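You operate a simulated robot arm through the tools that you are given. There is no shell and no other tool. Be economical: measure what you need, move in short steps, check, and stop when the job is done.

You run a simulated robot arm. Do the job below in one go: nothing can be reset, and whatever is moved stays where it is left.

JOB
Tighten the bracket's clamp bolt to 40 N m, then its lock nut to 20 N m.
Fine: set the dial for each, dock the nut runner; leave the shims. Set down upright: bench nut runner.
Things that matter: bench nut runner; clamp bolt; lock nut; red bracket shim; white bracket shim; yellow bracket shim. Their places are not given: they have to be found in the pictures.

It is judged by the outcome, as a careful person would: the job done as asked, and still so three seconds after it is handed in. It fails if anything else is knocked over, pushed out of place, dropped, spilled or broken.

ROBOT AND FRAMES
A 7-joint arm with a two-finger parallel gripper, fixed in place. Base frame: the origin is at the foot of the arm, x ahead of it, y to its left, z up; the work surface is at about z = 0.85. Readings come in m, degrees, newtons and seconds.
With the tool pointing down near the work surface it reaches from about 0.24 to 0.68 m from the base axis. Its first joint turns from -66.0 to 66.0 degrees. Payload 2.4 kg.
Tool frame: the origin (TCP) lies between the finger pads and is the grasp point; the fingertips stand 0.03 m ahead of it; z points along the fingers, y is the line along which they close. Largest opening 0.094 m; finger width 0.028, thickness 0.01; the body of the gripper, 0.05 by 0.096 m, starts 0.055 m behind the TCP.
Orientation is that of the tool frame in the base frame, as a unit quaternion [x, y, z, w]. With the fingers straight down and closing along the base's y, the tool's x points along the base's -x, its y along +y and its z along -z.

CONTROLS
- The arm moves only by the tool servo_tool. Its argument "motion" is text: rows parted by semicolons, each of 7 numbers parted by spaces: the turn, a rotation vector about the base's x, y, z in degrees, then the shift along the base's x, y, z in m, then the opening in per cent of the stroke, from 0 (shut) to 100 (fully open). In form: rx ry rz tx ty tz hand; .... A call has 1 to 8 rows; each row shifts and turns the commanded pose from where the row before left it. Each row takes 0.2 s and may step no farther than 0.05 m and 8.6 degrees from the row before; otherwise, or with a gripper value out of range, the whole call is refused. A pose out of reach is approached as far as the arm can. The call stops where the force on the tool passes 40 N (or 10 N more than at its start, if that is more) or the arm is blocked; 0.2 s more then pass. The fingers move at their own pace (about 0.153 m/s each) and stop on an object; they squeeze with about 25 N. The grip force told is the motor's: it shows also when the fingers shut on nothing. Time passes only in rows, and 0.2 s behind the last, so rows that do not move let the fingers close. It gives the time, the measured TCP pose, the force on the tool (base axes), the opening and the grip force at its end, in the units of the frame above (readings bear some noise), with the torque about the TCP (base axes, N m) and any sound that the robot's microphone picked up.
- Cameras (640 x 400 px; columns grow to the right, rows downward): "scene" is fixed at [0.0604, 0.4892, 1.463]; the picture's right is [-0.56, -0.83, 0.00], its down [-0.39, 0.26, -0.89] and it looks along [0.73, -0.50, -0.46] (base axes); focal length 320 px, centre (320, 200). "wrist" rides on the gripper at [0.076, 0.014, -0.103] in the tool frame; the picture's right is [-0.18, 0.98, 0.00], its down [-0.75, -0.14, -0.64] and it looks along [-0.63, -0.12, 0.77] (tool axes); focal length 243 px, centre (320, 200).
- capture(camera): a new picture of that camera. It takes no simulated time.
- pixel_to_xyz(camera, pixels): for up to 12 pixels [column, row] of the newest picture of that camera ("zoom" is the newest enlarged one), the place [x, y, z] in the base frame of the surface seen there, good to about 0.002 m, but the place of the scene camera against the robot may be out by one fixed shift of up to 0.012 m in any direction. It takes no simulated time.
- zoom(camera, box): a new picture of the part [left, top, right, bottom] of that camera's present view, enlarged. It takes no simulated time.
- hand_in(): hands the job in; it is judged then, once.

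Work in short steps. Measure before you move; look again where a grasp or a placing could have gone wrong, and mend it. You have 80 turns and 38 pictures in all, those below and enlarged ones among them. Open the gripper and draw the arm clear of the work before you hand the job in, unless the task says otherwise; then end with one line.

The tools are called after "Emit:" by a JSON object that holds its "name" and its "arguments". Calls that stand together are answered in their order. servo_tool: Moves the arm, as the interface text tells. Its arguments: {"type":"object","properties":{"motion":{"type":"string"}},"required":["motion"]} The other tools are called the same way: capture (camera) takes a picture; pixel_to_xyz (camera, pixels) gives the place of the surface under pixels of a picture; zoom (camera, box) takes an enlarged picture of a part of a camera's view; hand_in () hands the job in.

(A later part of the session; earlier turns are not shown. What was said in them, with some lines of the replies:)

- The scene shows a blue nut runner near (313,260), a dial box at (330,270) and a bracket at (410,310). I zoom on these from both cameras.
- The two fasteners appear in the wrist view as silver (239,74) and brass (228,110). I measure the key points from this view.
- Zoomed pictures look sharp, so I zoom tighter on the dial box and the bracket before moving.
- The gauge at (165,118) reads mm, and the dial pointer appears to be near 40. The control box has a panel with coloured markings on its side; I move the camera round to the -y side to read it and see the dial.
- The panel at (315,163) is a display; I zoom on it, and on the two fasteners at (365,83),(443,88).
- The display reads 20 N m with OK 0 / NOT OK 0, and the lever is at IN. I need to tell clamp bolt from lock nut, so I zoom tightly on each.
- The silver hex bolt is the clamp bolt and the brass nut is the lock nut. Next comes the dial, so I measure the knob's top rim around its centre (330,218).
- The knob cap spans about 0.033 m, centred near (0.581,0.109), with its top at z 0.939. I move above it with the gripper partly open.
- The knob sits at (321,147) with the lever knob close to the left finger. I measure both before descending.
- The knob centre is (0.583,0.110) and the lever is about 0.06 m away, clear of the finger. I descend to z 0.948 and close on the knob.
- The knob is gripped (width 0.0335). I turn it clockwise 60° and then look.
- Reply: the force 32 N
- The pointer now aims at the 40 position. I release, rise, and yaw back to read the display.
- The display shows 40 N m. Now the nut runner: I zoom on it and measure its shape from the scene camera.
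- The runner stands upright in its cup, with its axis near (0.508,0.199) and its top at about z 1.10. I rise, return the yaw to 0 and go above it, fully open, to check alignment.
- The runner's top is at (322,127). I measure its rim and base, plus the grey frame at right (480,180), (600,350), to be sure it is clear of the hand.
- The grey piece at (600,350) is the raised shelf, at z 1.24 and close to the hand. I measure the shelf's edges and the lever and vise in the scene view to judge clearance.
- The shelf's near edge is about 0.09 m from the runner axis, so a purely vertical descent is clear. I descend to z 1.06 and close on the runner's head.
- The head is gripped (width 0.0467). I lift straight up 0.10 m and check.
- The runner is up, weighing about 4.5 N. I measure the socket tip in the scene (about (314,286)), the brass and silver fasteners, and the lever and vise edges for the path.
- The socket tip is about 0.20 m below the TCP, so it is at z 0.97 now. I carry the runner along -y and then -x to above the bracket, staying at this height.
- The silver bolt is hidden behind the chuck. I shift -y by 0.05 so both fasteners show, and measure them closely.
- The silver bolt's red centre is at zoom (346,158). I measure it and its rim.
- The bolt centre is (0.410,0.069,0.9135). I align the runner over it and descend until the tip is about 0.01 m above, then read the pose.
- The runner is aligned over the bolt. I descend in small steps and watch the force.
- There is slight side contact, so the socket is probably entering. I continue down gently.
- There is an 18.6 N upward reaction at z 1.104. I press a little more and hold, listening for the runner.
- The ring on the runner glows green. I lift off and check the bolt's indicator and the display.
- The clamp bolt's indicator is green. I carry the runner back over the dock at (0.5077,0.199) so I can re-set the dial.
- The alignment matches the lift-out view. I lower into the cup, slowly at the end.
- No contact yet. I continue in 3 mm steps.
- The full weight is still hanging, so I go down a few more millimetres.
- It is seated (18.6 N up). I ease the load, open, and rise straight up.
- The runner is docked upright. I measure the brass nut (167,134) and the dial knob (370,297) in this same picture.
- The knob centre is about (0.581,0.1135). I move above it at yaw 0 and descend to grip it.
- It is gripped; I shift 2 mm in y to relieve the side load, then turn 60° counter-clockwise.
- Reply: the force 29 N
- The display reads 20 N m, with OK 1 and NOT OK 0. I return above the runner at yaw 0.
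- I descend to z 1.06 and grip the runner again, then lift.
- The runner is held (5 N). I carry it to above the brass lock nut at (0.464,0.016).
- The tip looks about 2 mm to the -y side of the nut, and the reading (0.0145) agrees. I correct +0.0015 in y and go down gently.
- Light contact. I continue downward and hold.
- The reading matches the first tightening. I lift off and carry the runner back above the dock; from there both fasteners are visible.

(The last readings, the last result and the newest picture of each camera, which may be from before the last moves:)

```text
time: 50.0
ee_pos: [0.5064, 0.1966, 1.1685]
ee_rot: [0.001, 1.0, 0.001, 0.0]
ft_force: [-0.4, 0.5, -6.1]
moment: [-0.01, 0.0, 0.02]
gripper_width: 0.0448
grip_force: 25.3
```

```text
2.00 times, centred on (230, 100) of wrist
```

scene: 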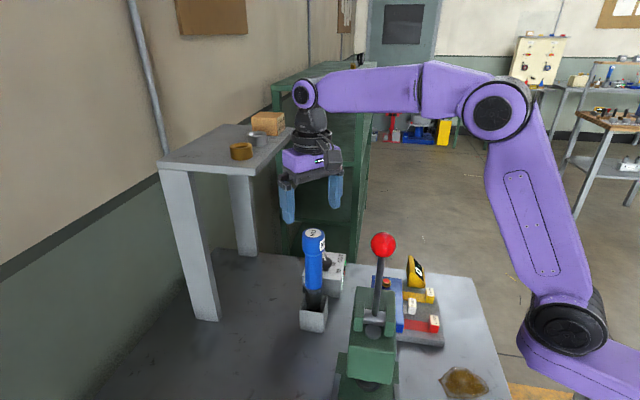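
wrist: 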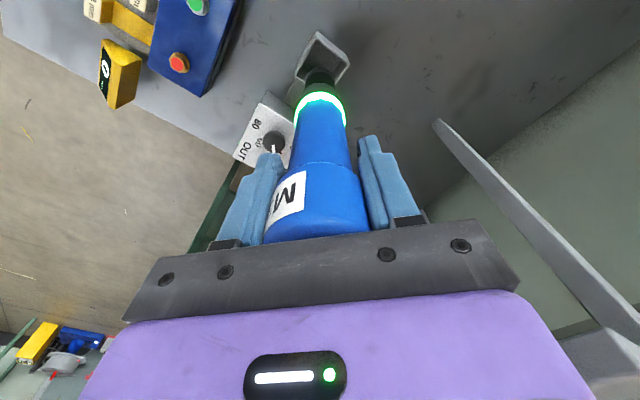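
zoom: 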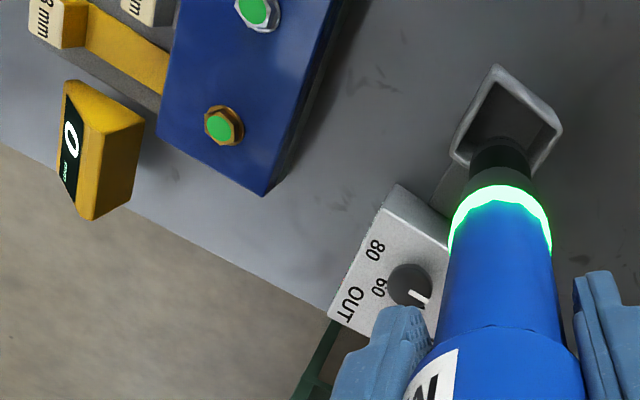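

Both indicators are green. I lower the runner into the cup.

Emit:
{"name": "servo_tool", "arguments": {"motion": "0 0 0 0 0.001 -0.025 0;0 0 0 0 0 -0.025 0;0 0 0 0 0 -0.025 0;0 0 0 0 0 -0.015 0;0 0 0 0 0 -0.01 0;0 0 0 0 0 -0.008 0;0 0 0 0 0 0 0"}}

Emit:
{"name": "servo_tool", "arguments": {"motion": "0 0 0 0 0 -0.003 0;0 0 0 0 0 -0.002 0;0 0 0 0 0 0 0"}}

```text
time: 51.6
ee_pos: [0.5069, 0.1988, 1.0617]
ee_rot: [-0.001, 1.0, 0.0, 0.0]
ft_force: [0.3, -0.8, -4.1]
moment: [0.03, 0.01, 0.0]
gripper_width: 0.045
grip_force: 24.5
```

```text
time: 52.4
ee_pos: [0.507, 0.2006, 1.0579]
ee_rot: [0.0, 1.0, 0.0, 0.0]
ft_force: [-0.5, 0.0, -5.1]
moment: [-0.04, 0.0, 0.05]
gripper_width: 0.045
grip_force: 24.7
```

Still hanging, so I continue slowly.

Emit:
{"name": "servo_tool", "arguments": {"motion": "0 0 0 0 0 -0.003 0;0 0 0 0 0 -0.002 0;0 0 0 0 0 0 0"}}

Emit:
{"name": "servo_tool", "arguments": {"motion": "0 0 0 0 0 -0.003 0;0 0 0 0 0 0 0"}}

```text
time: 53.2
ee_pos: [0.5055, 0.2007, 1.0516]
ee_rot: [0.0, 1.0, -0.001, 0.0]
ft_force: [0.3, -0.2, -4.4]
moment: [0.01, 0.03, -0.03]
gripper_width: 0.045
grip_force: 25.3
```

```text
time: 53.8
ee_pos: [0.5074, 0.2006, 1.0498]
ee_rot: [0.0, 1.0, 0.001, 0.003]
ft_force: [-1.6, 0.2, 20.0]
moment: [-0.16, -0.07, -0.03]
gripper_width: 0.0441
grip_force: 23.6
```

It is seated (20 N up). I ease off, open, rise straight up, and look.

Emit:
{"name": "servo_tool", "arguments": {"motion": "0 0 0 0 0 0.001 0;0 0 0 0 0 0 100;0 0 0 0 0 0 100;0 0 0 0 0 0.03 100;0 0 0 0 0 0.045 100;0 0 0 0 0 0.05 100;0 0 0 0 0 0.03 100;0 0 0 0 0 0 100"}}

Emit:
{"name": "servo_tool", "arguments": {"motion": "0 0 7.5 -0.02 -0.045 0 100;0 0 7.5 -0.01 -0.045 0 100;0 0 7.5 0 -0.045 0 100;0 0 7.5 0.01 -0.04 0 100;0 0 7.5 0.01 -0.02 -0.03 100;0 0 7.5 0.01 0 -0.03 100;0 0 7.5 0.01 0 -0.04 100;0 0 7.5 0 0 -0.03 100"}}

Emit:
{"name": "capture", "arguments": {"camera": "wrist"}}

Emit:
{"name": "zoom", "arguments": {"camera": "scene", "box": [280, 210, 460, 350]}}

```text
time: 55.6
ee_pos: [0.5063, 0.2022, 1.2055]
ee_rot: [0.0, 1.0, 0.0, -0.001]
ft_force: [-0.2, -0.3, -0.1]
moment: [0.01, 0.02, 0.01]
gripper_width: 0.0942
grip_force: 0.1
```

```text
time: 57.4
ee_pos: [0.5182, 0.0025, 1.074]
ee_rot: [-0.5, 0.866, 0.0, 0.0]
ft_force: [0.0, 0.4, 0.0]
moment: [0.01, -0.02, 0.0]
gripper_width: 0.094
grip_force: 0.1
```

```text
3 pictures are left
```

wrist: 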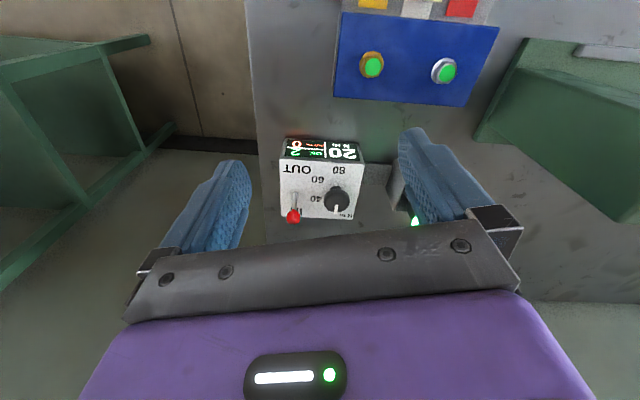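

```text
2.86 times, centred on (370, 280) of scene
```

zoom: 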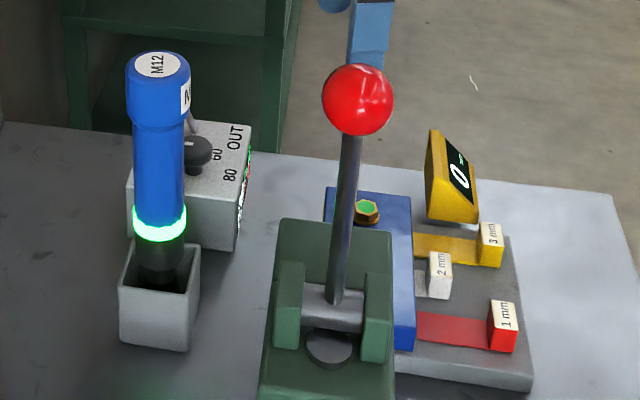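

The runner is docked upright, both indicators are green, the display reads 20 N m with OK 2, and the shims are unmoved. I raise the arm clear before handing in.

Emit:
{"name": "servo_tool", "arguments": {"motion": "0 0 -7.5 -0.01 0 0.045 100;0 0 -7.5 -0.01 0 0.045 100;0 0 -7.5 -0.01 0 0.045 100;0 0 -7.5 -0.01 0 0.045 100;0 0 0 0 0 0 100;0 0 0 0 0 0 100"}}

Emit:
{"name": "hand_in", "arguments": {}}

```text
time: 58.8
ee_pos: [0.4753, 0.0059, 1.2576]
ee_rot: [-0.259, 0.966, 0.0, 0.0]
ft_force: [-0.4, -0.1, -0.5]
moment: [0.0, 0.02, 0.0]
gripper_width: 0.0945
grip_force: 0.0
```

```text
The job is handed in.
```

I tightened the clamp bolt at 40 N m, then the lock nut at 20 N m; both indicators are green, the nut runner is docked upright and the shims are untouched. Neither fastener is labelled, so I took the silver hex as the clamp bolt and the brass one as the lock nut.
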